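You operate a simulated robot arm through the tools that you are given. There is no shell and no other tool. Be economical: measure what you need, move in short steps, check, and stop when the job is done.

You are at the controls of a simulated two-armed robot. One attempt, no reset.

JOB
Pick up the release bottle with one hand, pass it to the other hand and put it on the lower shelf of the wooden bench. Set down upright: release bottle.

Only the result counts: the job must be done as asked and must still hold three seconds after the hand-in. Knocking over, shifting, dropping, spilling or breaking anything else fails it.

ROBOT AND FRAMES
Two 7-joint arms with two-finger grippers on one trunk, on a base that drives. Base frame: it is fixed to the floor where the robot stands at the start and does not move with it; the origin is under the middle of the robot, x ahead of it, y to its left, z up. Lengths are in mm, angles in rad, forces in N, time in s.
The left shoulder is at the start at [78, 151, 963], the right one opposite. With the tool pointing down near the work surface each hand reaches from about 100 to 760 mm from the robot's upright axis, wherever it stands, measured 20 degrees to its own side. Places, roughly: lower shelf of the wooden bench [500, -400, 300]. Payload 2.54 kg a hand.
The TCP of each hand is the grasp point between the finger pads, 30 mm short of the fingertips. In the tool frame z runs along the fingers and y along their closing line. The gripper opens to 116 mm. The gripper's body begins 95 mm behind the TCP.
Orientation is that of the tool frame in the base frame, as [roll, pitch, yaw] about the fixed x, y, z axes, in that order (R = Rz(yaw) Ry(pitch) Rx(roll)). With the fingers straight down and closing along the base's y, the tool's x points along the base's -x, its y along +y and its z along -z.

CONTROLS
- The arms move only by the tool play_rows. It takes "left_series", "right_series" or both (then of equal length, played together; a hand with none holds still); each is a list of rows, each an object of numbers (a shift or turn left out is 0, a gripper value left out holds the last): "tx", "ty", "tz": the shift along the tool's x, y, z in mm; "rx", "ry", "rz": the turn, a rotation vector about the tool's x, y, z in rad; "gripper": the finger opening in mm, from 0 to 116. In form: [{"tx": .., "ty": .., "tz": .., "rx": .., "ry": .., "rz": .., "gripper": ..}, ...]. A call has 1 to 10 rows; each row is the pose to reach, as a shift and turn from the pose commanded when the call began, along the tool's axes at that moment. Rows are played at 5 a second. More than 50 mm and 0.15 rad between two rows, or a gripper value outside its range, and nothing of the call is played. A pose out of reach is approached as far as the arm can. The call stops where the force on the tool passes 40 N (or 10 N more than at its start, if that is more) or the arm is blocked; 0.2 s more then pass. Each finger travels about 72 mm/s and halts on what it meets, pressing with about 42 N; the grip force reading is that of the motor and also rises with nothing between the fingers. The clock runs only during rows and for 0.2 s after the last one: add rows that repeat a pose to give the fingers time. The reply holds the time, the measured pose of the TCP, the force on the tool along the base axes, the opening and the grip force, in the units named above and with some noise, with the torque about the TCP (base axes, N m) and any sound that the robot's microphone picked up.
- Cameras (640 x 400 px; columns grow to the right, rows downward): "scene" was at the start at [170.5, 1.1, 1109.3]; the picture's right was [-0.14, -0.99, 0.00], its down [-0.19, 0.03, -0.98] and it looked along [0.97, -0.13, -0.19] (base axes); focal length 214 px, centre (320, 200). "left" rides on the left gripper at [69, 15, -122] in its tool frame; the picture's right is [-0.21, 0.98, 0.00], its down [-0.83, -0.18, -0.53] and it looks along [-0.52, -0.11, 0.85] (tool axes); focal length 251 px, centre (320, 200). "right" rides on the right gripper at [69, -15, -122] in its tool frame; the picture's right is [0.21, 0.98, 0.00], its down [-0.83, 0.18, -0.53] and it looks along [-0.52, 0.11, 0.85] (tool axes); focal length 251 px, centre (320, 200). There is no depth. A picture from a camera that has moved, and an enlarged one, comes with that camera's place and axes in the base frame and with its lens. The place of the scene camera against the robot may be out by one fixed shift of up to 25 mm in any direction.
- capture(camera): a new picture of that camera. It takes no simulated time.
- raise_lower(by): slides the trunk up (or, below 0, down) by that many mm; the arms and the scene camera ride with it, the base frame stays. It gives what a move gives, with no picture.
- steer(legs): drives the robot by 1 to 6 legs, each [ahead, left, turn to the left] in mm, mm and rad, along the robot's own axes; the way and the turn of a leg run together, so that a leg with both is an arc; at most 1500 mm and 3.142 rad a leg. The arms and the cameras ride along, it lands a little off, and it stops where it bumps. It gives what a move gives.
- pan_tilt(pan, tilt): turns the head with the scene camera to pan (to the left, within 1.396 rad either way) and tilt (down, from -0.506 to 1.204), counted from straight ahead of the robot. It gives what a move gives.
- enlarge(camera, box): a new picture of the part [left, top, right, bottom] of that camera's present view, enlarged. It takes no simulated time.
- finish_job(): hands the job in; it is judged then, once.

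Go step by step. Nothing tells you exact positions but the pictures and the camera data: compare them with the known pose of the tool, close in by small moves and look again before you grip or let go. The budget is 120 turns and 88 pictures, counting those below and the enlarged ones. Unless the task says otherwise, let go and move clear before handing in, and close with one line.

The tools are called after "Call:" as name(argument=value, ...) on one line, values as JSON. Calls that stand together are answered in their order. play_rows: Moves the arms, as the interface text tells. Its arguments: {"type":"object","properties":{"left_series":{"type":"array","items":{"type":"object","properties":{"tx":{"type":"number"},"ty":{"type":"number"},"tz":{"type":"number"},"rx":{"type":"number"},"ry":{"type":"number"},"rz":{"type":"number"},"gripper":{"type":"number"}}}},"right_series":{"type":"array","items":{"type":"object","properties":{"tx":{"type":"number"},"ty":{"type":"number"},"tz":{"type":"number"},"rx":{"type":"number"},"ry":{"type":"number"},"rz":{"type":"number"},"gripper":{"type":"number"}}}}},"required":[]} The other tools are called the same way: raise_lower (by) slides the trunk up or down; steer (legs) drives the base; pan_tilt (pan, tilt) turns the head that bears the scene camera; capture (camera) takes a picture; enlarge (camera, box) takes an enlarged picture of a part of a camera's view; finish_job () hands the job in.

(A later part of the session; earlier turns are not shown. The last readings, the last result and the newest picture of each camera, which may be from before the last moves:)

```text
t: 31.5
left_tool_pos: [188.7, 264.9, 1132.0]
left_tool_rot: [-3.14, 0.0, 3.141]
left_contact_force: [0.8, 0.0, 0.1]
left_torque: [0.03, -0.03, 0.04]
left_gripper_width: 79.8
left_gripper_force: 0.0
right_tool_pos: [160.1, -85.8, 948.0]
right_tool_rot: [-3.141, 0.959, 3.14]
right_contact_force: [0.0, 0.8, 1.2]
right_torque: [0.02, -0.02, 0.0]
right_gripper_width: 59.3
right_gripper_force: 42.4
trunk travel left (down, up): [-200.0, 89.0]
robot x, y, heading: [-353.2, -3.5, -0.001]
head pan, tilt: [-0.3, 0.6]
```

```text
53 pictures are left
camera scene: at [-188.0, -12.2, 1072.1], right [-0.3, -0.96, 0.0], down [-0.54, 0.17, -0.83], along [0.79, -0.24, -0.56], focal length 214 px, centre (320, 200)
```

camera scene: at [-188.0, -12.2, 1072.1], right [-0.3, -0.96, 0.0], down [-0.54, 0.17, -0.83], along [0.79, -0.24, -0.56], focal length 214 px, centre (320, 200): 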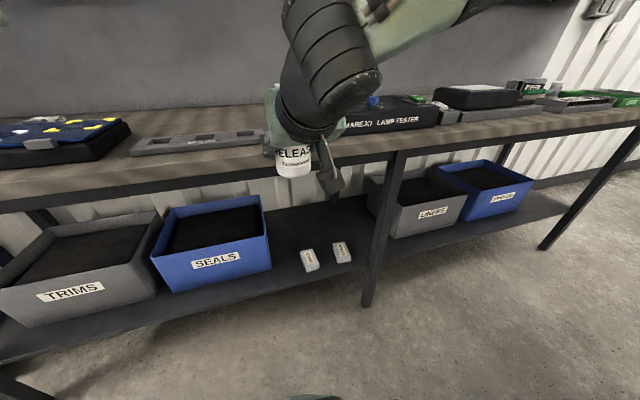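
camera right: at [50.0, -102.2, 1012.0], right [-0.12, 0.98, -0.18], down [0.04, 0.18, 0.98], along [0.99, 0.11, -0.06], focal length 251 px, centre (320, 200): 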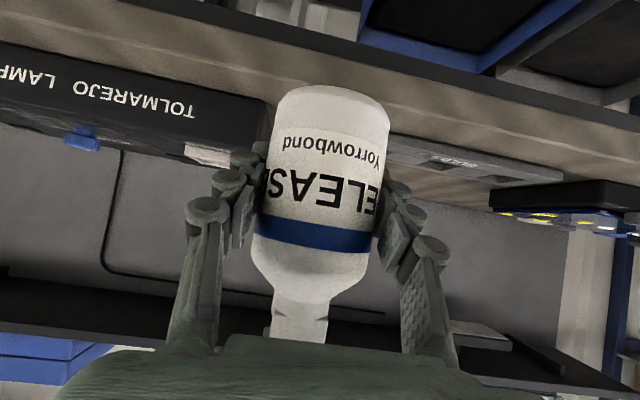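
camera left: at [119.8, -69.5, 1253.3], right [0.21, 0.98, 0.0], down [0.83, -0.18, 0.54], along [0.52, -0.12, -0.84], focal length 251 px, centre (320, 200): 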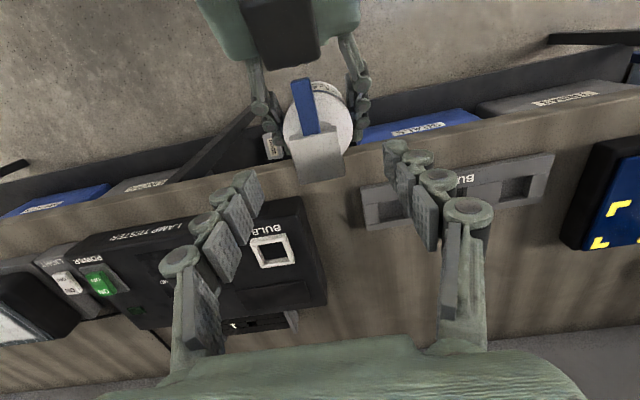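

The left hand is clear. The strip of shelf in front of the gap between the SEALS bin and the first small box looks free, around [410, -75], with the shelf front edge near x 350. I'll retract the left hand, lower the trunk and look again.

Call:
play_rows(left_series=[{"tx": 40}, {"tx": 80}, {"tx": 120}, {"tx": 160}, {"tx": 200}, {"tx": 220}])

Call:
raise_lower(by=-198)

Call:
capture(camera="right")

Call:
capture(camera="scene")

```text
t: 32.9
left_tool_pos: [-20.2, 250.1, 1116.8]
left_tool_rot: [-3.138, 0.001, -3.14]
left_contact_force: [0.0, -1.1, 0.7]
left_torque: [0.06, -0.02, 0.01]
left_gripper_width: 80.3
left_gripper_force: 0.1
left hand out of reach, approached as far as the arm can: row 5, 6
right_tool_pos: [158.8, -84.0, 948.5]
right_tool_rot: [3.141, 0.961, 3.139]
right_contact_force: [0.0, -0.1, -0.2]
right_torque: [0.0, 0.01, 0.0]
right_gripper_width: 59.4
right_gripper_force: 41.8
trunk travel left (down, up): [-200.0, 89.0]
robot x, y, heading: [-352.1, 1.0, -0.004]
head pan, tilt: [-0.3, 0.6]
```

```text
t: 35.0
left_tool_pos: [-20.0, 250.2, 920.1]
left_tool_rot: [-3.141, 0.0, -3.141]
left_contact_force: [0.4, 0.1, 0.4]
left_torque: [0.0, -0.03, -0.03]
left_gripper_width: 79.8
left_gripper_force: 0.0
right_tool_pos: [158.5, -84.3, 750.3]
right_tool_rot: [3.141, 0.96, 3.138]
right_contact_force: [-0.6, 0.1, 0.8]
right_torque: [-0.04, 0.0, -0.02]
right_gripper_width: 59.4
right_gripper_force: 41.5
trunk travel left (down, up): [-2.0, 287.0]
robot x, y, heading: [-350.8, -1.6, 0.003]
head pan, tilt: [-0.3, 0.6]
```

```text
52 pictures are left
camera right: at [20.0, -101.1, 764.2], right [-0.12, 0.98, -0.18], down [0.04, 0.18, 0.98], along [0.99, 0.11, -0.06], focal length 251 px, centre (320, 200)
```

right: 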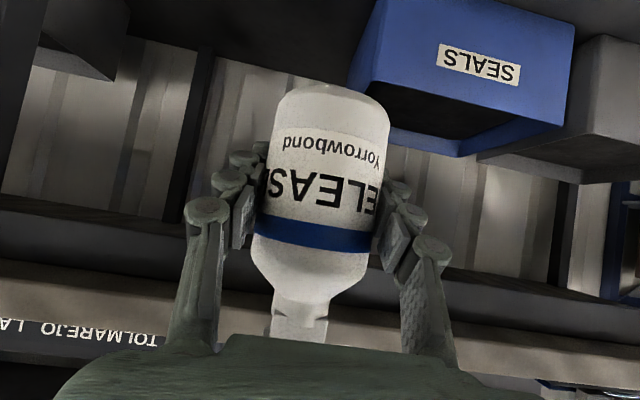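

```text
51 pictures are left
camera scene: at [-188.1, -12.2, 874.1], right [-0.3, -0.95, 0.0], down [-0.54, 0.17, -0.82], along [0.79, -0.24, -0.57], focal length 214 px, centre (320, 200)
```

scene: 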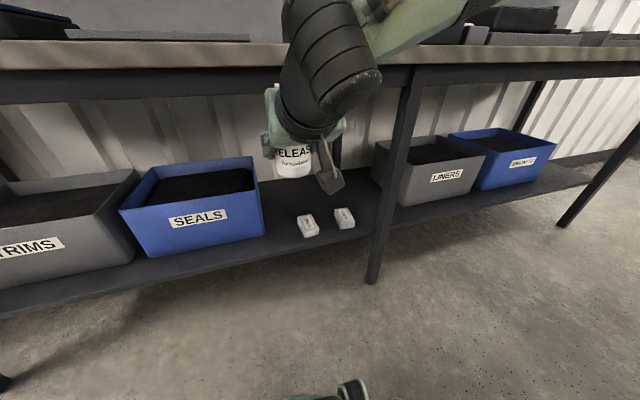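

I'll enlarge this view to measure the shelf edge and height accurately.

Call:
enlarge(camera="scene", box=[220, 160, 420, 300])

Call:
enlarge(camera="scene", box=[100, 140, 300, 280])

```text
2.86 times, centred on (320, 230) of scene
camera zoom: at [-188.1, -12.2, 874.1], right [-0.3, -0.95, 0.0], down [-0.54, 0.17, -0.82], along [0.79, -0.24, -0.57], focal length 613 px, centre (320, 114)
```

zoom: 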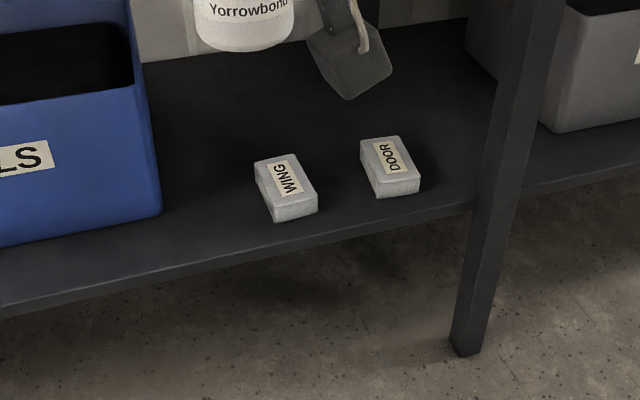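

```text
2.86 times, centred on (200, 210) of scene
camera zoom: at [-188.1, -12.2, 874.1], right [-0.3, -0.95, 0.0], down [-0.54, 0.17, -0.82], along [0.79, -0.24, -0.57], focal length 613 px, centre (663, 171)
```

zoom: 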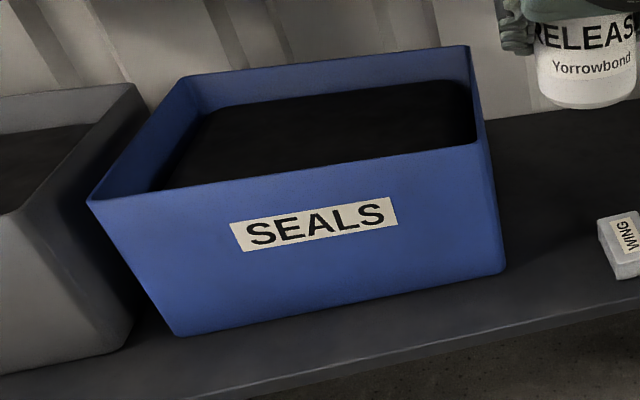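

There's plenty of free shelf. I'll lower the right hand to about z 510 in front of the bench and get a second view from the right camera.

Call:
play_rows(right_series=[{"tx": 32.8, "tz": 23}, {"tx": 65.5, "tz": 46}, {"tx": 98.3, "tz": 69}, {"tx": 131, "tz": 92}, {"tx": 163.8, "tz": 115}, {"tx": 196.6, "tz": 137.7}, {"tx": 196.6, "tz": 137.7}])

Call:
capture(camera="right")

Call:
capture(camera="scene")

```text
t: 36.6
left_tool_pos: [-20.3, 250.0, 918.9]
left_tool_rot: [-3.14, 0.0, -3.141]
left_contact_force: [-0.1, 0.1, 0.3]
left_torque: [-0.03, 0.0, 0.0]
left_gripper_width: 79.8
left_gripper_force: 0.1
right_tool_pos: [164.8, -122.3, 536.5]
right_tool_rot: [3.139, 0.959, 3.14]
right_contact_force: [-0.6, 0.2, -0.2]
right_torque: [-0.01, -0.01, 0.01]
right_gripper_width: 59.4
right_gripper_force: 42.2
right hand out of reach, approached as far as the arm can: row 4, 5, 6, 7
trunk travel left (down, up): [-2.0, 287.0]
robot x, y, heading: [-350.3, 2.7, -0.002]
head pan, tilt: [-0.3, 0.6]
```

```text
48 pictures are left
camera right: at [24.7, -138.2, 550.4], right [-0.12, 0.98, -0.17], down [0.04, 0.18, 0.98], along [0.99, 0.11, -0.06], focal length 251 px, centre (320, 200)
```

right: 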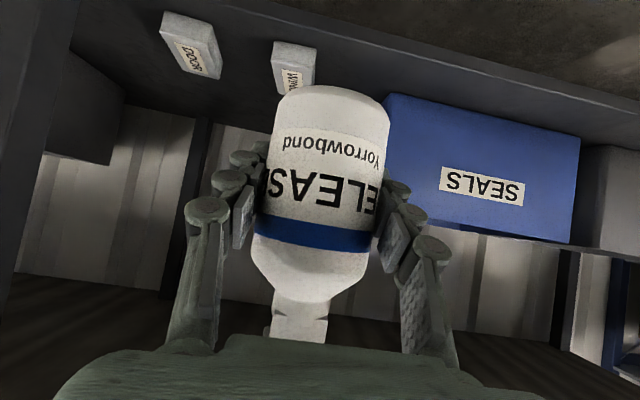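

```text
47 pictures are left
camera scene: at [-188.1, -12.2, 874.0], right [-0.3, -0.95, 0.0], down [-0.54, 0.17, -0.82], along [0.79, -0.24, -0.57], focal length 214 px, centre (320, 200)
```

scene: 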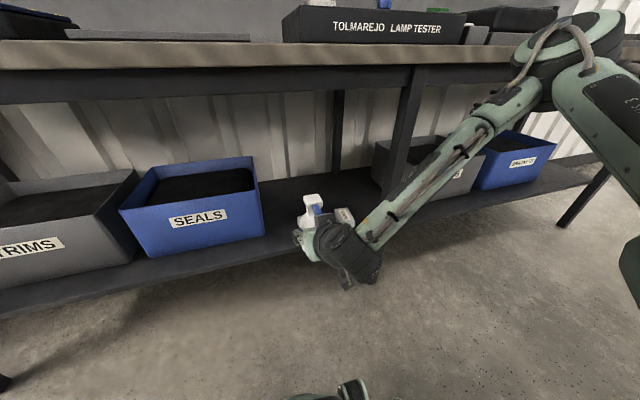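

The arm stopped short at z 536, probably from a joint limit in that posture. I'll try reaching further forward, to the right and down, still clear of the shelf edge.

Call:
play_rows(right_series=[{"tx": -2, "ty": -15, "tz": 29}, {"tx": -4, "ty": -30, "tz": 58}, {"tx": -6, "ty": -45, "tz": 87}, {"tx": -8, "ty": -60, "tz": 116}, {"tx": -8, "ty": -60, "tz": 116}])

Call:
capture(camera="scene")

```text
t: 37.8
left_tool_pos: [-19.5, 249.7, 919.5]
left_tool_rot: [-3.14, -0.001, 3.142]
left_contact_force: [-0.3, 0.3, -0.9]
left_torque: [0.0, 0.0, 0.04]
left_gripper_width: 79.8
left_gripper_force: 0.1
right_tool_pos: [262.1, -184.1, 476.7]
right_tool_rot: [3.139, 0.958, 3.141]
right_contact_force: [-0.6, 1.2, -1.0]
right_torque: [0.01, 0.0, -0.01]
right_gripper_width: 59.3
right_gripper_force: 42.2
trunk travel left (down, up): [-2.0, 287.0]
robot x, y, heading: [-349.7, 2.2, -0.001]
head pan, tilt: [-0.3, 0.6]
```

```text
46 pictures are left
camera scene: at [-188.0, -12.3, 874.0], right [-0.3, -0.95, 0.0], down [-0.54, 0.17, -0.82], along [0.79, -0.24, -0.57], focal length 214 px, centre (320, 200)
```

scene: 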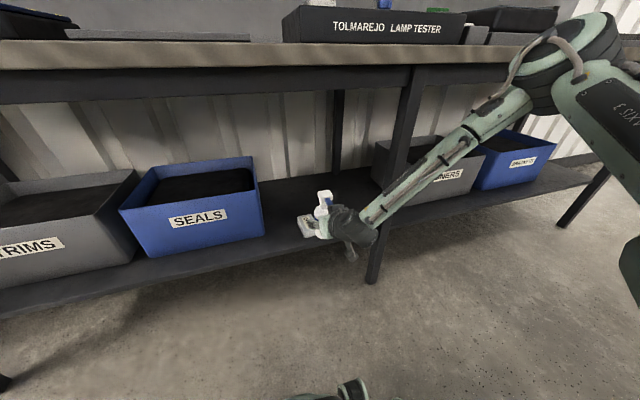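

That pose is reachable. I'll slide the base 105 mm to the left so the hand lines up with the free spot at y ≈ -78, then check.

Call:
steer(legs=[[0, 105, 0]])

Call:
capture(camera="scene")

Call:
capture(camera="right")

```text
t: 39.5
left_tool_pos: [-18.5, 354.2, 917.8]
left_tool_rot: [-3.14, 0.001, -3.141]
left_contact_force: [-0.5, -0.2, -0.2]
left_torque: [0.0, 0.0, -0.01]
left_gripper_width: 80.1
left_gripper_force: 0.1
right_tool_pos: [261.6, -79.3, 476.2]
right_tool_rot: [3.14, 0.959, 3.138]
right_contact_force: [0.6, 0.4, -0.1]
right_torque: [0.0, 0.02, 0.0]
right_gripper_width: 59.5
right_gripper_force: 42.1
trunk travel left (down, up): [-2.0, 287.0]
robot x, y, heading: [-352.3, 107.1, -0.004]
head pan, tilt: [-0.3, 0.6]
```

```text
45 pictures are left
camera scene: at [-187.9, 92.3, 874.0], right [-0.3, -0.95, 0.0], down [-0.54, 0.17, -0.82], along [0.79, -0.25, -0.57], focal length 214 px, centre (320, 200)
```

scene: 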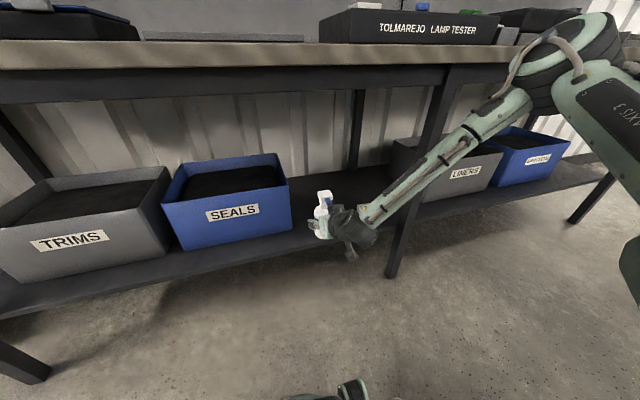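

```text
44 pictures are left
camera right: at [122.7, -94.2, 491.6], right [-0.12, 0.98, -0.17], down [0.04, 0.18, 0.98], along [0.99, 0.11, -0.06], focal length 251 px, centre (320, 200)
```

right: 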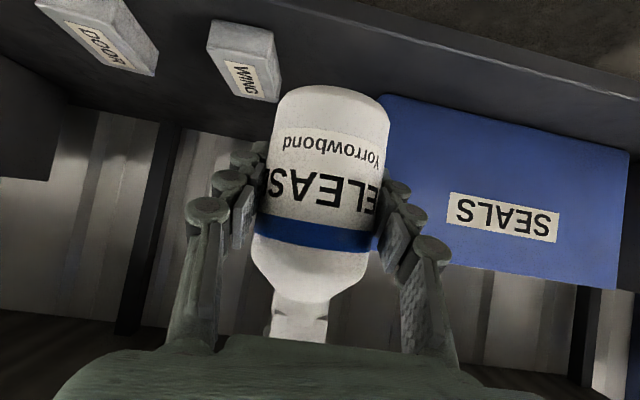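

The shelf edge should be at about x 340-360 with its surface at z 310-345. The hand is aligned at y ≈ -79 between the bin and the WING box. I'll move forward over the shelf with the base still high at about z 395.

Call:
play_rows(right_series=[{"tx": -18, "tz": 30}, {"tx": -36, "tz": 65}, {"tx": -50, "tz": 105}, {"tx": -55, "tz": 148}, {"tx": -55, "tz": 148}])

Call:
enlarge(camera="scene", box=[220, 140, 420, 280])

Call:
capture(camera="right")

```text
t: 40.7
left_tool_pos: [-18.9, 354.2, 919.4]
left_tool_rot: [-3.141, -0.002, 3.141]
left_contact_force: [-0.3, -0.7, -0.3]
left_torque: [0.01, -0.03, -0.01]
left_gripper_width: 80.0
left_gripper_force: 0.1
right_tool_pos: [369.5, -118.9, 496.0]
right_tool_rot: [3.138, 0.959, 3.139]
right_contact_force: [0.7, -0.1, -0.2]
right_torque: [0.03, -0.03, 0.0]
right_gripper_width: 59.4
right_gripper_force: 42.1
right hand out of reach, approached as far as the arm can: row 1, 2, 3, 4, 5
trunk travel left (down, up): [-2.0, 287.0]
robot x, y, heading: [-349.5, 107.1, -0.001]
head pan, tilt: [-0.3, 0.6]
```

```text
2.86 times, centred on (320, 210) of scene
camera zoom: at [-187.9, 92.3, 874.0], right [-0.3, -0.95, 0.0], down [-0.54, 0.17, -0.82], along [0.79, -0.25, -0.57], focal length 613 px, centre (320, 171)
```

zoom: 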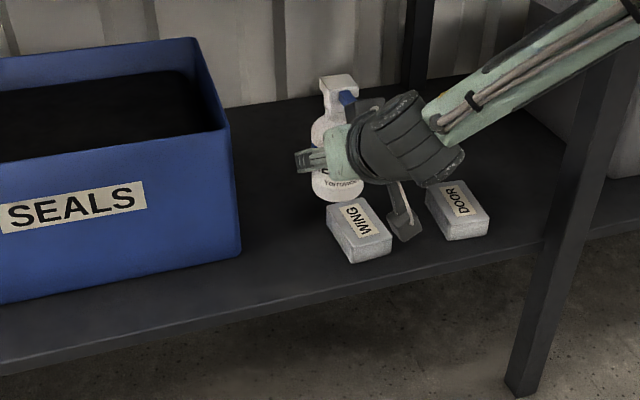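

```text
42 pictures are left
camera right: at [229.6, -134.6, 509.9], right [-0.12, 0.98, -0.17], down [0.04, 0.18, 0.98], along [0.99, 0.11, -0.06], focal length 251 px, centre (320, 200)
```

right: 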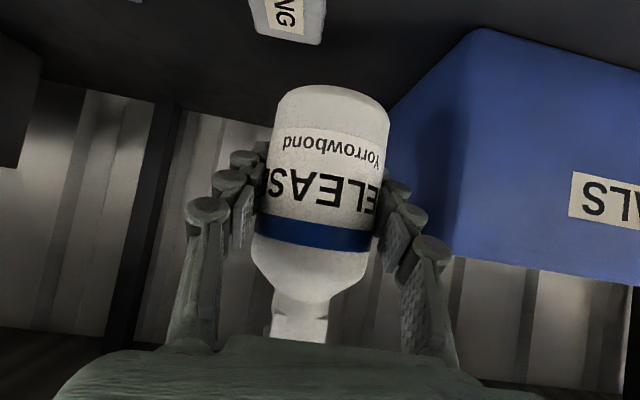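

The reach limit pushes the hand up and to the right, so this arm does better further out on its own side. I'll pull back in front of the shelf and test going low at a larger sideways offset.

Call:
play_rows(right_series=[{"tx": 21, "tz": -30}, {"tx": 42, "tz": -60}, {"tx": 63, "tz": -90, "ty": -20}, {"tx": 93, "tz": -69, "ty": -45}, {"tx": 123, "tz": -48, "ty": -75}, {"tx": 153, "tz": -27, "ty": -75}, {"tx": 153, "tz": -27, "ty": -75}])

Call:
capture(camera="scene")

```text
t: 42.3
left_tool_pos: [-19.6, 355.1, 919.8]
left_tool_rot: [-3.141, -0.002, 3.141]
left_contact_force: [-0.1, 0.4, -0.2]
left_torque: [-0.02, 0.0, 0.02]
left_gripper_width: 80.2
left_gripper_force: 0.0
right_tool_pos: [255.7, -200.4, 409.2]
right_tool_rot: [3.139, 0.96, 3.141]
right_contact_force: [0.6, -0.1, 0.2]
right_torque: [-0.01, 0.01, 0.02]
right_gripper_width: 59.7
right_gripper_force: 42.0
right hand out of reach, approached as far as the arm can: row 6, 7
trunk travel left (down, up): [-2.0, 287.0]
robot x, y, heading: [-349.1, 105.1, -0.0]
head pan, tilt: [-0.3, 0.6]
```

```text
41 pictures are left
camera scene: at [-187.9, 92.3, 874.0], right [-0.3, -0.95, 0.0], down [-0.54, 0.17, -0.82], along [0.79, -0.25, -0.57], focal length 214 px, centre (320, 200)
```

scene: 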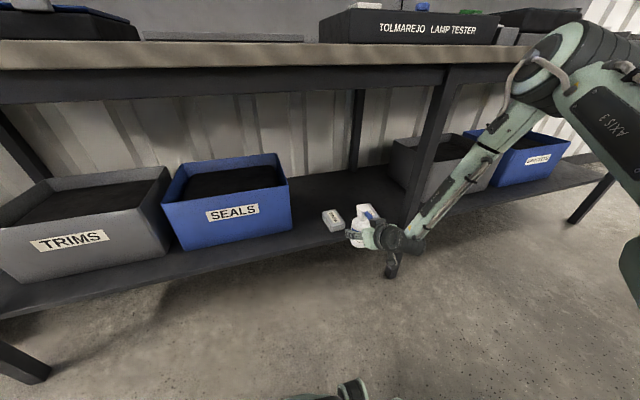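

At this offset it reaches z 409, which is still too high. Yawing the hand to the left, so it lines up with the forearm, should free the wrist, so I'll test that in front of the shelf.

Call:
play_rows(right_series=[{"rx": -0.103, "rz": -0.072}, {"rx": -0.205, "rz": -0.144}, {"rx": -0.308, "rz": -0.215}, {"rx": -0.41, "rz": -0.287}, {"rx": -0.41, "rz": -0.287, "tx": 20, "tz": 14}, {"rx": -0.41, "rz": -0.287, "tx": 41, "tz": 28.7}, {"rx": -0.41, "rz": -0.287, "tx": 41, "tz": 28.7}])

Call:
capture(camera="scene")

```text
t: 43.9
left_tool_pos: [-18.5, 355.4, 919.0]
left_tool_rot: [-3.138, 0.0, 3.141]
left_contact_force: [-0.2, -0.6, 0.6]
left_torque: [-0.03, 0.0, -0.03]
left_gripper_width: 80.2
left_gripper_force: 0.1
right_tool_pos: [244.2, -199.1, 397.4]
right_tool_rot: [3.14, 0.959, -2.644]
right_contact_force: [0.9, -0.2, -0.2]
right_torque: [-0.01, 0.03, -0.01]
right_gripper_width: 59.7
right_gripper_force: 42.1
right hand out of reach, approached as far as the arm can: row 5, 6, 7
trunk travel left (down, up): [-2.0, 287.0]
robot x, y, heading: [-351.4, 103.2, -0.005]
head pan, tilt: [-0.3, 0.6]
```

```text
40 pictures are left
camera scene: at [-187.9, 92.3, 874.0], right [-0.3, -0.95, 0.0], down [-0.54, 0.17, -0.82], along [0.79, -0.25, -0.57], focal length 214 px, centre (320, 200)
```

scene: 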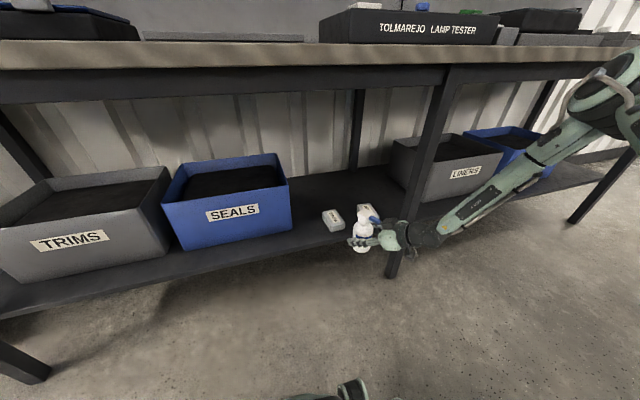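

I'll look at the whole right arm to see which limit it is running into.

Call:
pan_tilt(pan=-1.0, tilt=0.6)

Call:
capture(camera="scene")

```text
t: 45.0
left_tool_pos: [-19.4, 354.1, 919.6]
left_tool_rot: [-3.137, -0.001, 3.141]
left_contact_force: [0.8, -0.4, -0.6]
left_torque: [0.02, 0.01, 0.0]
left_gripper_width: 80.0
left_gripper_force: 0.1
right_tool_pos: [245.8, -199.6, 397.2]
right_tool_rot: [3.139, 0.957, -2.644]
right_contact_force: [0.0, -0.6, -0.2]
right_torque: [-0.02, 0.01, -0.02]
right_gripper_width: 59.2
right_gripper_force: 41.9
trunk travel left (down, up): [-2.0, 287.0]
robot x, y, heading: [-347.2, 104.2, -0.003]
head pan, tilt: [-1.0, 0.6]
```

```text
39 pictures are left
camera scene: at [-224.6, 44.2, 874.0], right [-0.84, -0.54, 0.0], down [-0.3, 0.48, -0.82], along [0.44, -0.69, -0.57], focal length 214 px, centre (320, 200)
```

scene: 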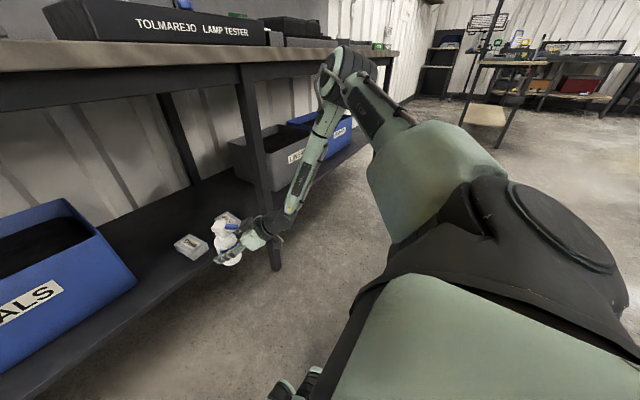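

The elbow sits at shoulder height with the forearm hanging straight down, so in this arm posture the wrist cannot go lower. I'll back the base off for free space and guide the arm out to the right with the hand yawed outward, to let the elbow drop.

Call:
steer(legs=[[-200, 0, 0]])

Call:
play_rows(right_series=[{"rx": 0.103, "rz": 0.072, "ty": -20, "tx": -20, "tz": -14}, {"rx": 0.205, "rz": 0.144, "ty": -50, "tx": -41, "tz": -28}, {"rx": 0.308, "rz": 0.215, "ty": -80, "tx": -41, "tz": -28}, {"rx": 0.41, "rz": 0.287, "ty": -110, "tx": -41, "tz": -28}, {"rx": 0.513, "rz": 0.359, "ty": -140, "tx": -41, "tz": -28}, {"rx": 0.615, "rz": 0.43, "ty": -170, "tx": -41, "tz": -28}, {"rx": 0.615, "rz": 0.43, "ty": -200, "tx": -30, "tz": -21}, {"rx": 0.615, "rz": 0.43, "ty": -200, "tx": -30, "tz": -21}])

Call:
capture(camera="scene")

```text
t: 46.5
left_tool_pos: [-217.4, 355.7, 919.5]
left_tool_rot: [-3.139, 0.001, -3.141]
left_contact_force: [-0.2, 0.2, 0.3]
left_torque: [0.02, 0.04, 0.01]
left_gripper_width: 80.0
left_gripper_force: 0.0
right_tool_pos: [47.3, -197.4, 397.9]
right_tool_rot: [3.139, 0.958, -2.643]
right_contact_force: [0.7, 0.2, 0.0]
right_torque: [-0.01, 0.01, 0.0]
right_gripper_width: 59.4
right_gripper_force: 41.9
trunk travel left (down, up): [-2.0, 287.0]
robot x, y, heading: [-543.2, 106.0, -0.002]
head pan, tilt: [-1.0, 0.6]
```

```text
t: 48.4
left_tool_pos: [-217.4, 355.0, 918.9]
left_tool_rot: [-3.14, 0.0, 3.141]
left_contact_force: [0.5, -0.2, 0.4]
left_torque: [0.04, -0.01, 0.02]
left_gripper_width: 80.0
left_gripper_force: 0.1
right_tool_pos: [142.9, -374.0, 433.8]
right_tool_rot: [-3.139, 0.959, 2.892]
right_contact_force: [-0.1, -0.1, 0.6]
right_torque: [-0.01, -0.03, 0.01]
right_gripper_width: 59.3
right_gripper_force: 41.6
trunk travel left (down, up): [-2.0, 287.0]
robot x, y, heading: [-548.0, 103.4, -0.009]
head pan, tilt: [-1.0, 0.6]
```

```text
38 pictures are left
camera scene: at [-422.6, 44.5, 874.0], right [-0.84, -0.54, 0.0], down [-0.3, 0.48, -0.82], along [0.44, -0.69, -0.57], focal length 214 px, centre (320, 200)
```

scene: 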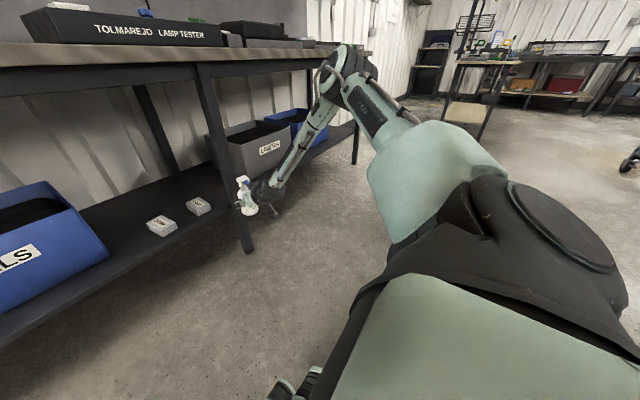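

Further out it reaches without trouble. Next I'll test lowering 80 mm here.

Call:
play_rows(right_series=[{"tx": 16, "tz": 11}, {"tx": 33, "tz": 23}, {"tx": 49, "tz": 34}, {"tx": 66, "tz": 46}, {"tx": 66, "tz": 46}])

```text
t: 49.5
left_tool_pos: [-218.6, 356.3, 919.2]
left_tool_rot: [-3.141, 0.0, 3.141]
left_contact_force: [-0.2, -0.4, -0.5]
left_torque: [0.02, -0.02, 0.01]
left_gripper_width: 79.9
left_gripper_force: 0.0
right_tool_pos: [121.1, -372.3, 413.9]
right_tool_rot: [-3.141, 0.958, 2.89]
right_contact_force: [-0.3, -0.4, -0.4]
right_torque: [0.0, -0.01, 0.01]
right_gripper_width: 59.4
right_gripper_force: 41.9
right hand out of reach, approached as far as the arm can: row 1, 2, 3, 4, 5
trunk travel left (down, up): [-2.0, 287.0]
robot x, y, heading: [-549.0, 107.1, 0.002]
head pan, tilt: [-1.0, 0.6]
```

Call:
play_rows(right_series=[{"tx": 20, "tz": -30}, {"tx": 45, "tz": -60}, {"tx": 70, "tz": -90}, {"tx": 90, "tz": -76}, {"tx": 110, "tz": -62}, {"tx": 130, "tz": -48}, {"tx": 130, "tz": -48}])

Call:
capture(camera="scene")

```text
t: 51.1
left_tool_pos: [-218.4, 354.6, 919.4]
left_tool_rot: [-3.14, 0.0, 3.142]
left_contact_force: [-0.2, 0.3, -0.4]
left_torque: [0.02, 0.0, 0.0]
left_gripper_width: 80.0
left_gripper_force: 0.1
right_tool_pos: [10.7, -344.3, 383.6]
right_tool_rot: [-3.141, 0.957, 2.892]
right_contact_force: [0.5, 0.8, 0.3]
right_torque: [0.0, -0.02, -0.04]
right_gripper_width: 59.6
right_gripper_force: 42.2
right hand out of reach, approached as far as the arm can: row 5, 6, 7
trunk travel left (down, up): [-2.0, 287.0]
robot x, y, heading: [-554.7, 104.7, -0.002]
head pan, tilt: [-1.0, 0.6]
```

```text
37 pictures are left
camera scene: at [-422.6, 44.5, 874.0], right [-0.84, -0.54, 0.0], down [-0.3, 0.48, -0.82], along [0.44, -0.69, -0.57], focal length 214 px, centre (320, 200)
```

scene: 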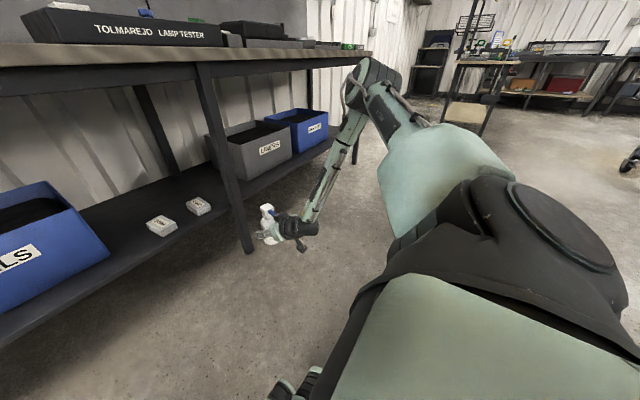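

Call:
play_rows(right_series=[{"tx": 1, "ty": -34, "tz": -1, "rx": 0.08, "rz": 0.057}, {"tx": 2, "ty": -68, "tz": -3, "rx": 0.164, "rz": 0.115}, {"tx": 3, "ty": -102, "tz": -4, "rx": 0.246, "rz": 0.172}, {"tx": 4, "ty": -136, "tz": -5, "rx": 0.328, "rz": 0.23}, {"tx": 20, "ty": -136, "tz": 6, "rx": 0.328, "rz": 0.23}, {"tx": 37, "ty": -136, "tz": 18, "rx": 0.328, "rz": 0.23}, {"tx": 53, "ty": -136, "tz": 29, "rx": 0.328, "rz": 0.23}, {"tx": 53, "ty": -136, "tz": 29, "rx": 0.328, "rz": 0.23}])

Call:
capture(camera="scene")

```text
t: 53.0
left_tool_pos: [-217.9, 355.5, 919.5]
left_tool_rot: [-3.14, 0.0, -3.141]
left_contact_force: [-0.4, 0.3, 0.3]
left_torque: [-0.01, 0.03, -0.03]
left_gripper_width: 80.0
left_gripper_force: 0.0
right_tool_pos: [-30.6, -476.5, 368.9]
right_tool_rot: [-3.141, 0.957, 2.491]
right_contact_force: [-0.4, 0.7, 0.2]
right_torque: [-0.01, -0.04, 0.01]
right_gripper_width: 59.6
right_gripper_force: 41.6
right hand out of reach, approached as far as the arm can: row 5, 6, 7, 8
trunk travel left (down, up): [-2.0, 287.0]
robot x, y, heading: [-551.2, 102.1, -0.0]
head pan, tilt: [-1.0, 0.6]
```

```text
36 pictures are left
camera scene: at [-422.6, 44.5, 874.0], right [-0.84, -0.54, 0.0], down [-0.3, 0.48, -0.82], along [0.44, -0.69, -0.57], focal length 214 px, centre (320, 200)
```

scene: 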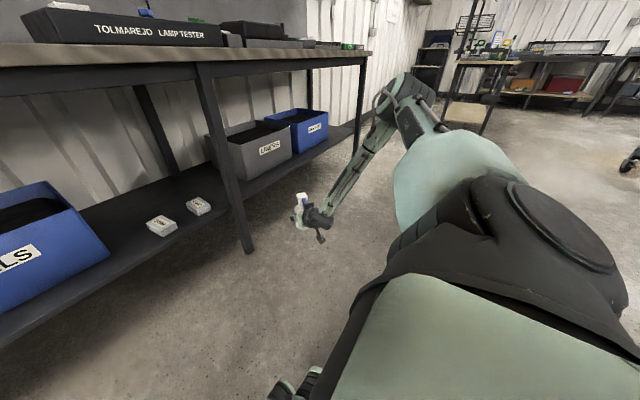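

Call:
play_rows(right_series=[{"tx": 15, "ty": -32, "tz": -21, "rx": 0.08, "rz": 0.057}, {"tx": 30, "ty": -64, "tz": -42, "rx": 0.164, "rz": 0.115}, {"tx": 46, "ty": -64, "tz": -31, "rx": 0.246, "rz": 0.172}, {"tx": 62, "ty": -64, "tz": -19, "rx": 0.246, "rz": 0.172}, {"tx": 79, "ty": -64, "tz": -8, "rx": 0.246, "rz": 0.172}, {"tx": 79, "ty": -64, "tz": -8, "rx": 0.246, "rz": 0.172}])

```text
t: 54.4
left_tool_pos: [-218.4, 354.6, 918.3]
left_tool_rot: [-3.139, 0.001, 3.141]
left_contact_force: [-0.1, 0.1, 0.3]
left_torque: [-0.02, -0.02, 0.01]
left_gripper_width: 80.1
left_gripper_force: 0.1
right_tool_pos: [-115.2, -505.0, 357.5]
right_tool_rot: [-3.139, 0.961, 2.192]
right_contact_force: [0.0, 1.1, -0.4]
right_torque: [-0.02, 0.01, -0.02]
right_gripper_width: 59.4
right_gripper_force: 42.1
right hand out of reach, approached as far as the arm can: row 3, 4, 5, 6
trunk travel left (down, up): [-2.0, 287.0]
robot x, y, heading: [-547.5, 104.3, -0.002]
head pan, tilt: [-1.0, 0.6]
```

The low limit here is z ≈ 357, close to what's needed. I need the shelf height more precisely, so I'll take a second view from this farther base position.

Call:
pan_tilt(pan=-0.3, tilt=0.6)

Call:
enlarge(camera="scene", box=[220, 120, 420, 260])

```text
t: 55.4
left_tool_pos: [-217.6, 354.9, 918.7]
left_tool_rot: [-3.14, 0.001, -3.141]
left_contact_force: [0.4, 0.1, 0.9]
left_torque: [-0.01, 0.01, 0.01]
left_gripper_width: 80.2
left_gripper_force: 0.1
right_tool_pos: [-114.8, -503.8, 358.4]
right_tool_rot: [-3.14, 0.962, 2.191]
right_contact_force: [0.1, -0.2, 0.2]
right_torque: [-0.03, 0.02, 0.0]
right_gripper_width: 59.5
right_gripper_force: 42.0
trunk travel left (down, up): [-2.0, 287.0]
robot x, y, heading: [-552.6, 101.3, -0.0]
head pan, tilt: [-0.3, 0.6]
```

```text
2.86 times, centred on (320, 190) of scene
camera zoom: at [-385.9, 92.6, 874.0], right [-0.3, -0.95, 0.0], down [-0.54, 0.17, -0.82], along [0.79, -0.25, -0.57], focal length 613 px, centre (320, 229)
```

zoom: 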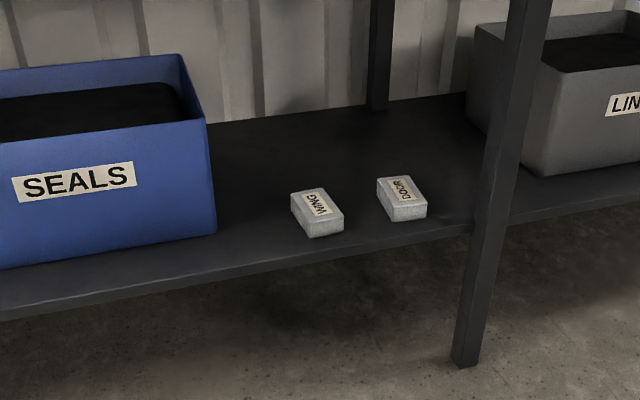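

The shelf surface works out near z 315, so the TCP must get to about z 355, right at the present limit. One more step the same way should gain some margin.

Call:
play_rows(right_series=[{"tx": 5, "ty": -30, "tz": -8, "rx": 0.08, "rz": 0.057}, {"tx": 10, "ty": -60, "tz": -15, "rx": 0.164, "rz": 0.115}, {"tx": 16, "ty": -90, "tz": -23, "rx": 0.246, "rz": 0.172}, {"tx": 30, "ty": -90, "tz": -13, "rx": 0.246, "rz": 0.172}, {"tx": 44, "ty": -90, "tz": -3, "rx": 0.246, "rz": 0.172}, {"tx": 57, "ty": -90, "tz": 6, "rx": 0.246, "rz": 0.172}, {"tx": 57, "ty": -90, "tz": 6, "rx": 0.246, "rz": 0.172}])

Call:
pan_tilt(pan=-1.3, tilt=0.6)

Call:
capture(camera="scene")

```text
t: 57.0
left_tool_pos: [-217.7, 355.6, 919.4]
left_tool_rot: [-3.139, -0.001, -3.141]
left_contact_force: [-0.4, -0.1, 0.2]
left_torque: [0.0, -0.01, -0.01]
left_gripper_width: 80.0
left_gripper_force: 0.0
right_tool_pos: [-208.3, -543.9, 340.2]
right_tool_rot: [-3.138, 0.96, 1.892]
right_contact_force: [-0.3, 0.0, -0.1]
right_torque: [0.0, 0.01, 0.05]
right_gripper_width: 59.3
right_gripper_force: 42.0
right hand out of reach, approached as far as the arm can: row 4, 5, 6, 7
trunk travel left (down, up): [-2.0, 287.0]
robot x, y, heading: [-546.0, 104.4, -0.004]
head pan, tilt: [-0.3, 0.6]
```

```text
t: 58.3
left_tool_pos: [-218.1, 355.8, 919.8]
left_tool_rot: [-3.141, 0.0, -3.14]
left_contact_force: [-0.2, 0.7, -0.2]
left_torque: [0.0, -0.01, 0.0]
left_gripper_width: 79.7
left_gripper_force: 0.0
right_tool_pos: [-209.3, -542.5, 340.2]
right_tool_rot: [-3.139, 0.958, 1.89]
right_contact_force: [-0.1, -0.1, -0.8]
right_torque: [-0.01, 0.0, -0.01]
right_gripper_width: 59.4
right_gripper_force: 41.7
trunk travel left (down, up): [-2.0, 287.0]
robot x, y, heading: [-549.1, 107.4, -0.001]
head pan, tilt: [-1.3, 0.6]
```

```text
34 pictures are left
camera scene: at [-446.8, 33.8, 874.0], right [-0.96, -0.27, 0.0], down [-0.15, 0.54, -0.82], along [0.22, -0.8, -0.57], focal length 214 px, centre (320, 200)
```

scene: 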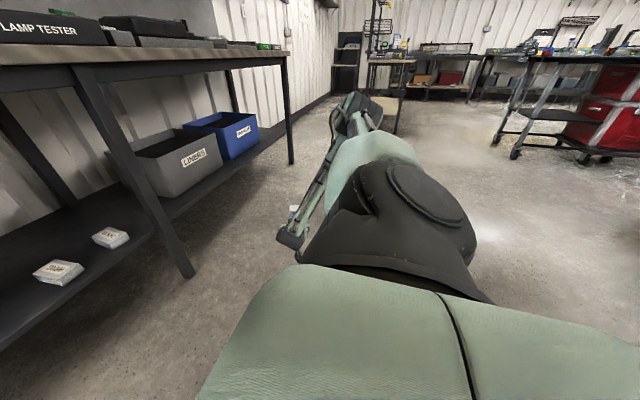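

Call:
play_rows(right_series=[{"tx": 1, "ty": -27, "tz": -2, "rx": 0.07, "rz": 0.05}, {"tx": 2, "ty": -55, "tz": -3, "rx": 0.14, "rz": 0.1}, {"tx": 4, "ty": -82, "tz": -5, "rx": 0.205, "rz": 0.143}, {"tx": 15, "ty": -82, "tz": 3, "rx": 0.205, "rz": 0.143}, {"tx": 26, "ty": -82, "tz": 10, "rx": 0.205, "rz": 0.143}, {"tx": 37, "ty": -82, "tz": 18, "rx": 0.205, "rz": 0.143}, {"tx": 37, "ty": -82, "tz": 18, "rx": 0.205, "rz": 0.143}])

```text
t: 59.9
left_tool_pos: [-218.5, 354.5, 919.4]
left_tool_rot: [-3.139, 0.001, 3.141]
left_contact_force: [-0.3, 0.5, 0.3]
left_torque: [-0.03, -0.02, 0.02]
left_gripper_width: 79.7
left_gripper_force: 0.1
right_tool_pos: [-287.4, -561.4, 299.5]
right_tool_rot: [-3.137, 0.959, 1.645]
right_contact_force: [0.3, -0.4, 0.6]
right_torque: [0.04, 0.0, 0.01]
right_gripper_width: 59.4
right_gripper_force: 41.8
trunk travel left (down, up): [-2.0, 287.0]
robot x, y, heading: [-548.8, 106.3, 0.001]
head pan, tilt: [-1.3, 0.6]
```

The arm has opened up: it now reaches z 299 with the hand pointing out to the right. So I'll stand the robot side-on to the bench. First I raise the hand, then turn the base 1.497 rad left, clear of the bench.

Call:
play_rows(right_series=[{"tx": -30, "tz": -21}, {"tx": -60, "tz": -42}, {"tx": -90, "tz": -63}, {"tx": -90, "tz": -63}])

Call:
steer(legs=[[0, 0, 1.497]])

Call:
capture(camera="scene")

```text
t: 60.9
left_tool_pos: [-218.5, 355.6, 919.8]
left_tool_rot: [-3.14, -0.001, 3.14]
left_contact_force: [0.1, -0.2, 0.2]
left_torque: [0.02, -0.01, 0.01]
left_gripper_width: 80.2
left_gripper_force: 0.1
right_tool_pos: [-288.7, -561.8, 409.1]
right_tool_rot: [-3.136, 0.96, 1.643]
right_contact_force: [-0.8, -0.2, -0.5]
right_torque: [-0.01, 0.02, 0.01]
right_gripper_width: 59.6
right_gripper_force: 41.9
trunk travel left (down, up): [-2.0, 287.0]
robot x, y, heading: [-548.7, 103.0, -0.002]
head pan, tilt: [-1.3, 0.6]
```

```text
t: 65.0
left_tool_pos: [-771.9, 454.0, 919.6]
left_tool_rot: [-3.139, -0.001, -1.65]
left_contact_force: [-0.6, 1.1, -0.8]
left_torque: [0.05, 0.01, -0.04]
left_gripper_width: 80.1
left_gripper_force: 0.1
right_tool_pos: [135.4, 311.5, 409.0]
right_tool_rot: [-3.137, 0.96, 3.134]
right_contact_force: [0.1, 0.3, -0.2]
right_torque: [0.02, -0.01, 0.01]
right_gripper_width: 59.5
right_gripper_force: 42.0
trunk travel left (down, up): [-2.0, 287.0]
robot x, y, heading: [-545.9, 104.2, 1.496]
head pan, tilt: [-1.3, 0.6]
```

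```text
33 pictures are left
camera scene: at [-446.0, 203.7, 874.0], right [0.19, -0.98, 0.0], down [-0.56, -0.11, -0.82], along [0.81, 0.16, -0.57], focal length 214 px, centre (320, 200)
```

scene: 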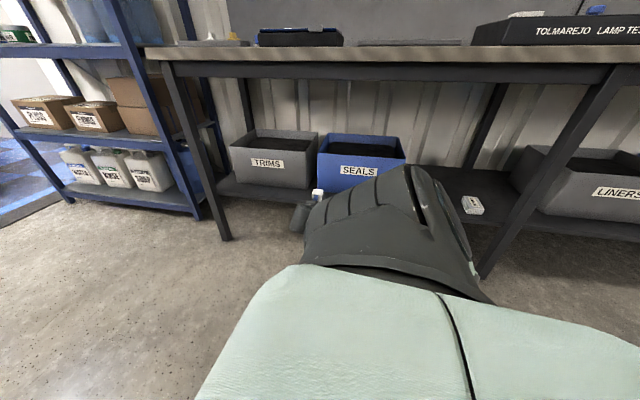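

The hand now points straight at the bench. I'll drive backwards along the bench so the hand comes to y ≈ -78, still in front of the shelf.

Call:
steer(legs=[[-389, -29, 0]])

Call:
capture(camera="right")

Call:
pan_tilt(pan=-1.0, tilt=0.6)

Call:
capture(camera="scene")

```text
t: 67.5
left_tool_pos: [-774.0, 67.2, 919.6]
left_tool_rot: [-3.14, 0.001, -1.652]
left_contact_force: [0.1, -0.7, -0.2]
left_torque: [0.05, 0.01, -0.01]
left_gripper_width: 80.0
left_gripper_force: 0.1
right_tool_pos: [134.3, -78.7, 409.4]
right_tool_rot: [-3.138, 0.959, 3.129]
right_contact_force: [-1.0, 0.5, -1.2]
right_torque: [0.04, -0.02, 0.02]
right_gripper_width: 59.3
right_gripper_force: 42.1
trunk travel left (down, up): [-2.0, 287.0]
robot x, y, heading: [-552.9, -282.1, 1.484]
head pan, tilt: [-1.3, 0.6]
```

```text
32 pictures are left
camera right: at [-5.0, -92.7, 422.5], right [-0.11, 0.98, -0.18], down [0.04, 0.18, 0.98], along [0.99, 0.1, -0.06], focal length 251 px, centre (320, 200)
```

right: 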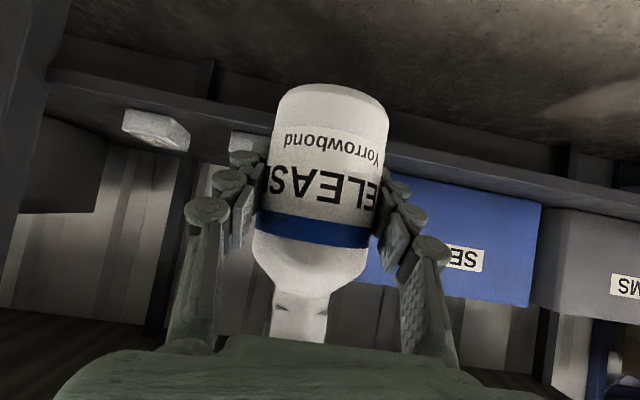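

```text
t: 68.3
left_tool_pos: [-772.8, 67.2, 919.9]
left_tool_rot: [-3.139, 0.0, -1.652]
left_contact_force: [0.4, -0.6, -0.8]
left_torque: [-0.01, 0.0, 0.01]
left_gripper_width: 79.8
left_gripper_force: 0.0
right_tool_pos: [133.1, -79.1, 409.7]
right_tool_rot: [-3.14, 0.962, 3.132]
right_contact_force: [0.4, 0.4, 0.7]
right_torque: [0.02, -0.03, 0.0]
right_gripper_width: 59.3
right_gripper_force: 41.9
trunk travel left (down, up): [-2.0, 287.0]
robot x, y, heading: [-552.9, -280.4, 1.488]
head pan, tilt: [-1.0, 0.6]
```

```text
31 pictures are left
camera scene: at [-457.9, -160.3, 874.0], right [0.47, -0.88, 0.0], down [-0.5, -0.26, -0.82], along [0.73, 0.39, -0.57], focal length 214 px, centre (320, 200)
```

scene: 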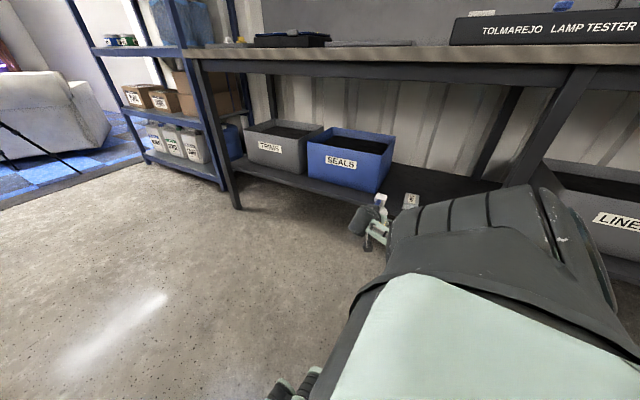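

The right camera also puts the shelf surface near z 316, and the bottle base is at about 370. I'll strafe towards the bench in two parts, checking in between.

Call:
steer(legs=[[14, -170, 0]])

Call:
capture(camera="right")

Call:
capture(camera="scene")

```text
t: 70.5
left_tool_pos: [-603.7, 66.3, 919.1]
left_tool_rot: [-3.14, 0.001, -1.65]
left_contact_force: [1.2, 0.0, 0.3]
left_torque: [0.0, -0.03, 0.0]
left_gripper_width: 79.9
left_gripper_force: 0.0
right_tool_pos: [303.5, -77.7, 408.9]
right_tool_rot: [-3.138, 0.96, 3.133]
right_contact_force: [0.8, 0.4, -0.3]
right_torque: [0.02, 0.0, -0.03]
right_gripper_width: 59.4
right_gripper_force: 42.5
trunk travel left (down, up): [-2.0, 287.0]
robot x, y, heading: [-380.3, -284.8, 1.49]
head pan, tilt: [-1.0, 0.6]
```

```text
30 pictures are left
camera right: at [164.5, -91.6, 422.5], right [-0.11, 0.98, -0.18], down [0.04, 0.18, 0.98], along [0.99, 0.1, -0.06], focal length 251 px, centre (320, 200)
```

right: 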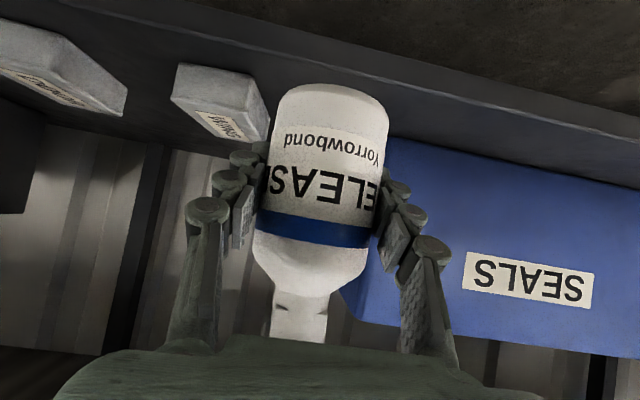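

```text
29 pictures are left
camera scene: at [-288.2, -160.1, 874.0], right [0.47, -0.88, 0.0], down [-0.5, -0.27, -0.82], along [0.73, 0.39, -0.57], focal length 214 px, centre (320, 200)
```

scene: 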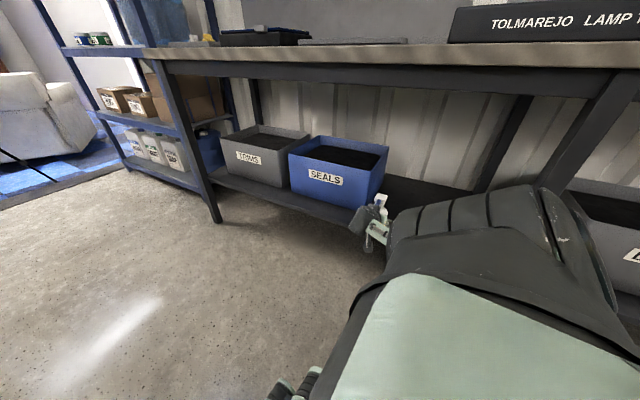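

Shelf edge is near x 335, the bin front near x 430 and the WING box edge near y -130. I'll aim for [392, -55], which leaves the fingers clear of both, and make the last strafe.

Call:
steer(legs=[[30, -86, 0]])

Call:
capture(camera="right")

Call:
enlarge(camera="scene", box=[280, 120, 480, 260])

```text
t: 72.0
left_tool_pos: [-517.6, 89.1, 918.6]
left_tool_rot: [-3.14, -0.001, -1.65]
left_contact_force: [-1.0, -1.3, -0.2]
left_torque: [0.01, -0.01, -0.03]
left_gripper_width: 79.9
left_gripper_force: 0.1
right_tool_pos: [391.9, -54.8, 409.4]
right_tool_rot: [-3.138, 0.959, 3.136]
right_contact_force: [-0.4, -0.3, -0.4]
right_torque: [-0.03, -0.01, 0.01]
right_gripper_width: 59.5
right_gripper_force: 41.8
trunk travel left (down, up): [-2.0, 287.0]
robot x, y, heading: [-293.8, -261.5, 1.487]
head pan, tilt: [-1.0, 0.6]
```

```text
28 pictures are left
camera right: at [252.1, -68.6, 422.5], right [-0.11, 0.98, -0.18], down [0.04, 0.18, 0.98], along [0.99, 0.1, -0.06], focal length 251 px, centre (320, 200)
```

right: 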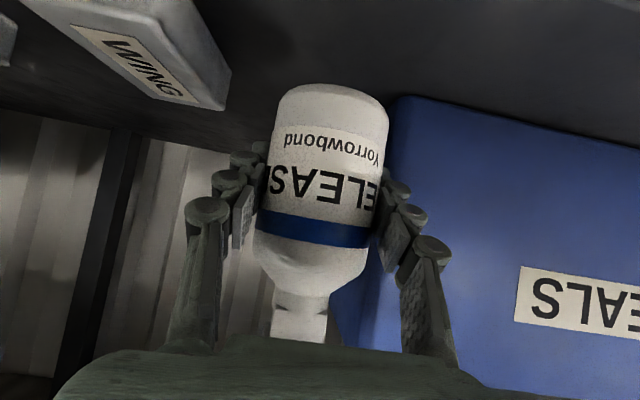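

```text
2.86 times, centred on (380, 190) of scene
camera zoom: at [-200.6, -137.3, 874.0], right [0.47, -0.88, 0.0], down [-0.5, -0.27, -0.82], along [0.73, 0.39, -0.57], focal length 613 px, centre (149, 229)
```

zoom: 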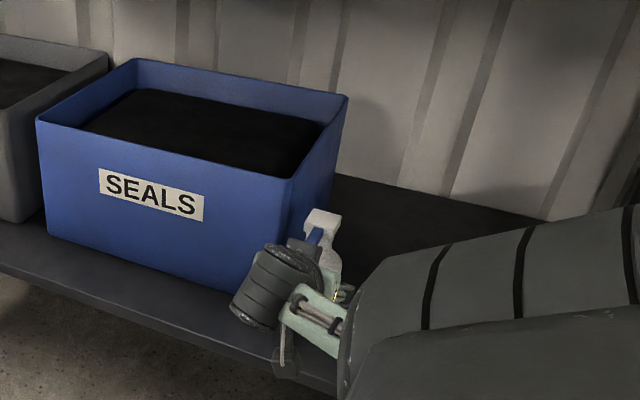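

The bin front is at about [442, -2] and the WING box edge near y -127, so the spot is clear. I'll lower 38 mm and check the forces.

Call:
play_rows(right_series=[{"tx": 10, "tz": 7}, {"tx": 20, "tz": 14}, {"tx": 31, "tz": 22}, {"tx": 31, "tz": 22}])

Call:
capture(camera="right")

```text
t: 73.0
left_tool_pos: [-516.7, 89.0, 919.8]
left_tool_rot: [-3.14, 0.001, -1.651]
left_contact_force: [1.0, 0.0, 0.0]
left_torque: [0.02, 0.01, -0.01]
left_gripper_width: 80.0
left_gripper_force: 0.0
right_tool_pos: [391.6, -54.7, 369.7]
right_tool_rot: [-3.136, 0.962, 3.135]
right_contact_force: [0.3, -0.1, 0.6]
right_torque: [0.02, -0.01, -0.02]
right_gripper_width: 59.4
right_gripper_force: 41.6
trunk travel left (down, up): [-2.0, 287.0]
robot x, y, heading: [-294.0, -258.3, 1.488]
head pan, tilt: [-1.0, 0.6]
```

```text
26 pictures are left
camera right: at [252.0, -69.0, 384.3], right [-0.11, 0.98, -0.18], down [0.04, 0.18, 0.98], along [0.99, 0.1, -0.06], focal length 251 px, centre (320, 200)
```

right: 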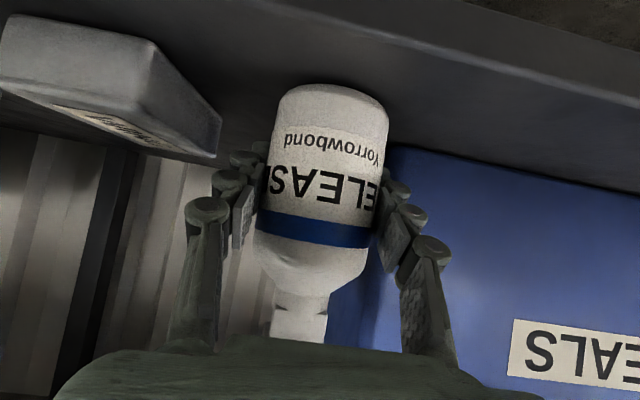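

The base is well inside the shelf edge (about x 334). I'll lower in small steps now, watching the force.

Call:
play_rows(right_series=[{"tx": 2.5, "tz": 1.7}, {"tx": 5, "tz": 3.5}, {"tx": 6.6, "tz": 4.6}])

Call:
play_rows(right_series=[{"tx": 1.6, "tz": 1.1}, {"tx": 3.3, "tz": 2.3}])

```text
t: 73.8
left_tool_pos: [-519.7, 90.4, 919.0]
left_tool_rot: [-3.137, 0.002, -1.65]
left_contact_force: [0.9, -0.7, -0.2]
left_torque: [0.08, -0.01, -0.01]
left_gripper_width: 79.7
left_gripper_force: 0.0
right_tool_pos: [394.3, -54.0, 369.2]
right_tool_rot: [3.139, 0.972, 3.132]
right_contact_force: [-6.9, -0.9, 24.5]
right_torque: [-0.03, -0.14, -0.03]
right_gripper_width: 60.0
right_gripper_force: 42.4
trunk travel left (down, up): [-2.0, 287.0]
robot x, y, heading: [-296.1, -259.7, 1.485]
head pan, tilt: [-1.0, 0.6]
```

```text
t: 74.4
left_tool_pos: [-520.1, 88.8, 918.3]
left_tool_rot: [-3.137, 0.001, -1.649]
left_contact_force: [0.3, -0.1, 0.3]
left_torque: [-0.01, -0.02, -0.01]
left_gripper_width: 80.1
left_gripper_force: 0.0
right_tool_pos: [393.7, -54.5, 366.3]
right_tool_rot: [3.137, 0.975, 3.129]
right_contact_force: [7.4, -1.1, 34.7]
right_torque: [0.06, -0.01, -0.1]
right_gripper_width: 59.9
right_gripper_force: 42.3
trunk travel left (down, up): [-2.0, 287.0]
robot x, y, heading: [-293.4, -261.6, 1.486]
head pan, tilt: [-1.0, 0.6]
```

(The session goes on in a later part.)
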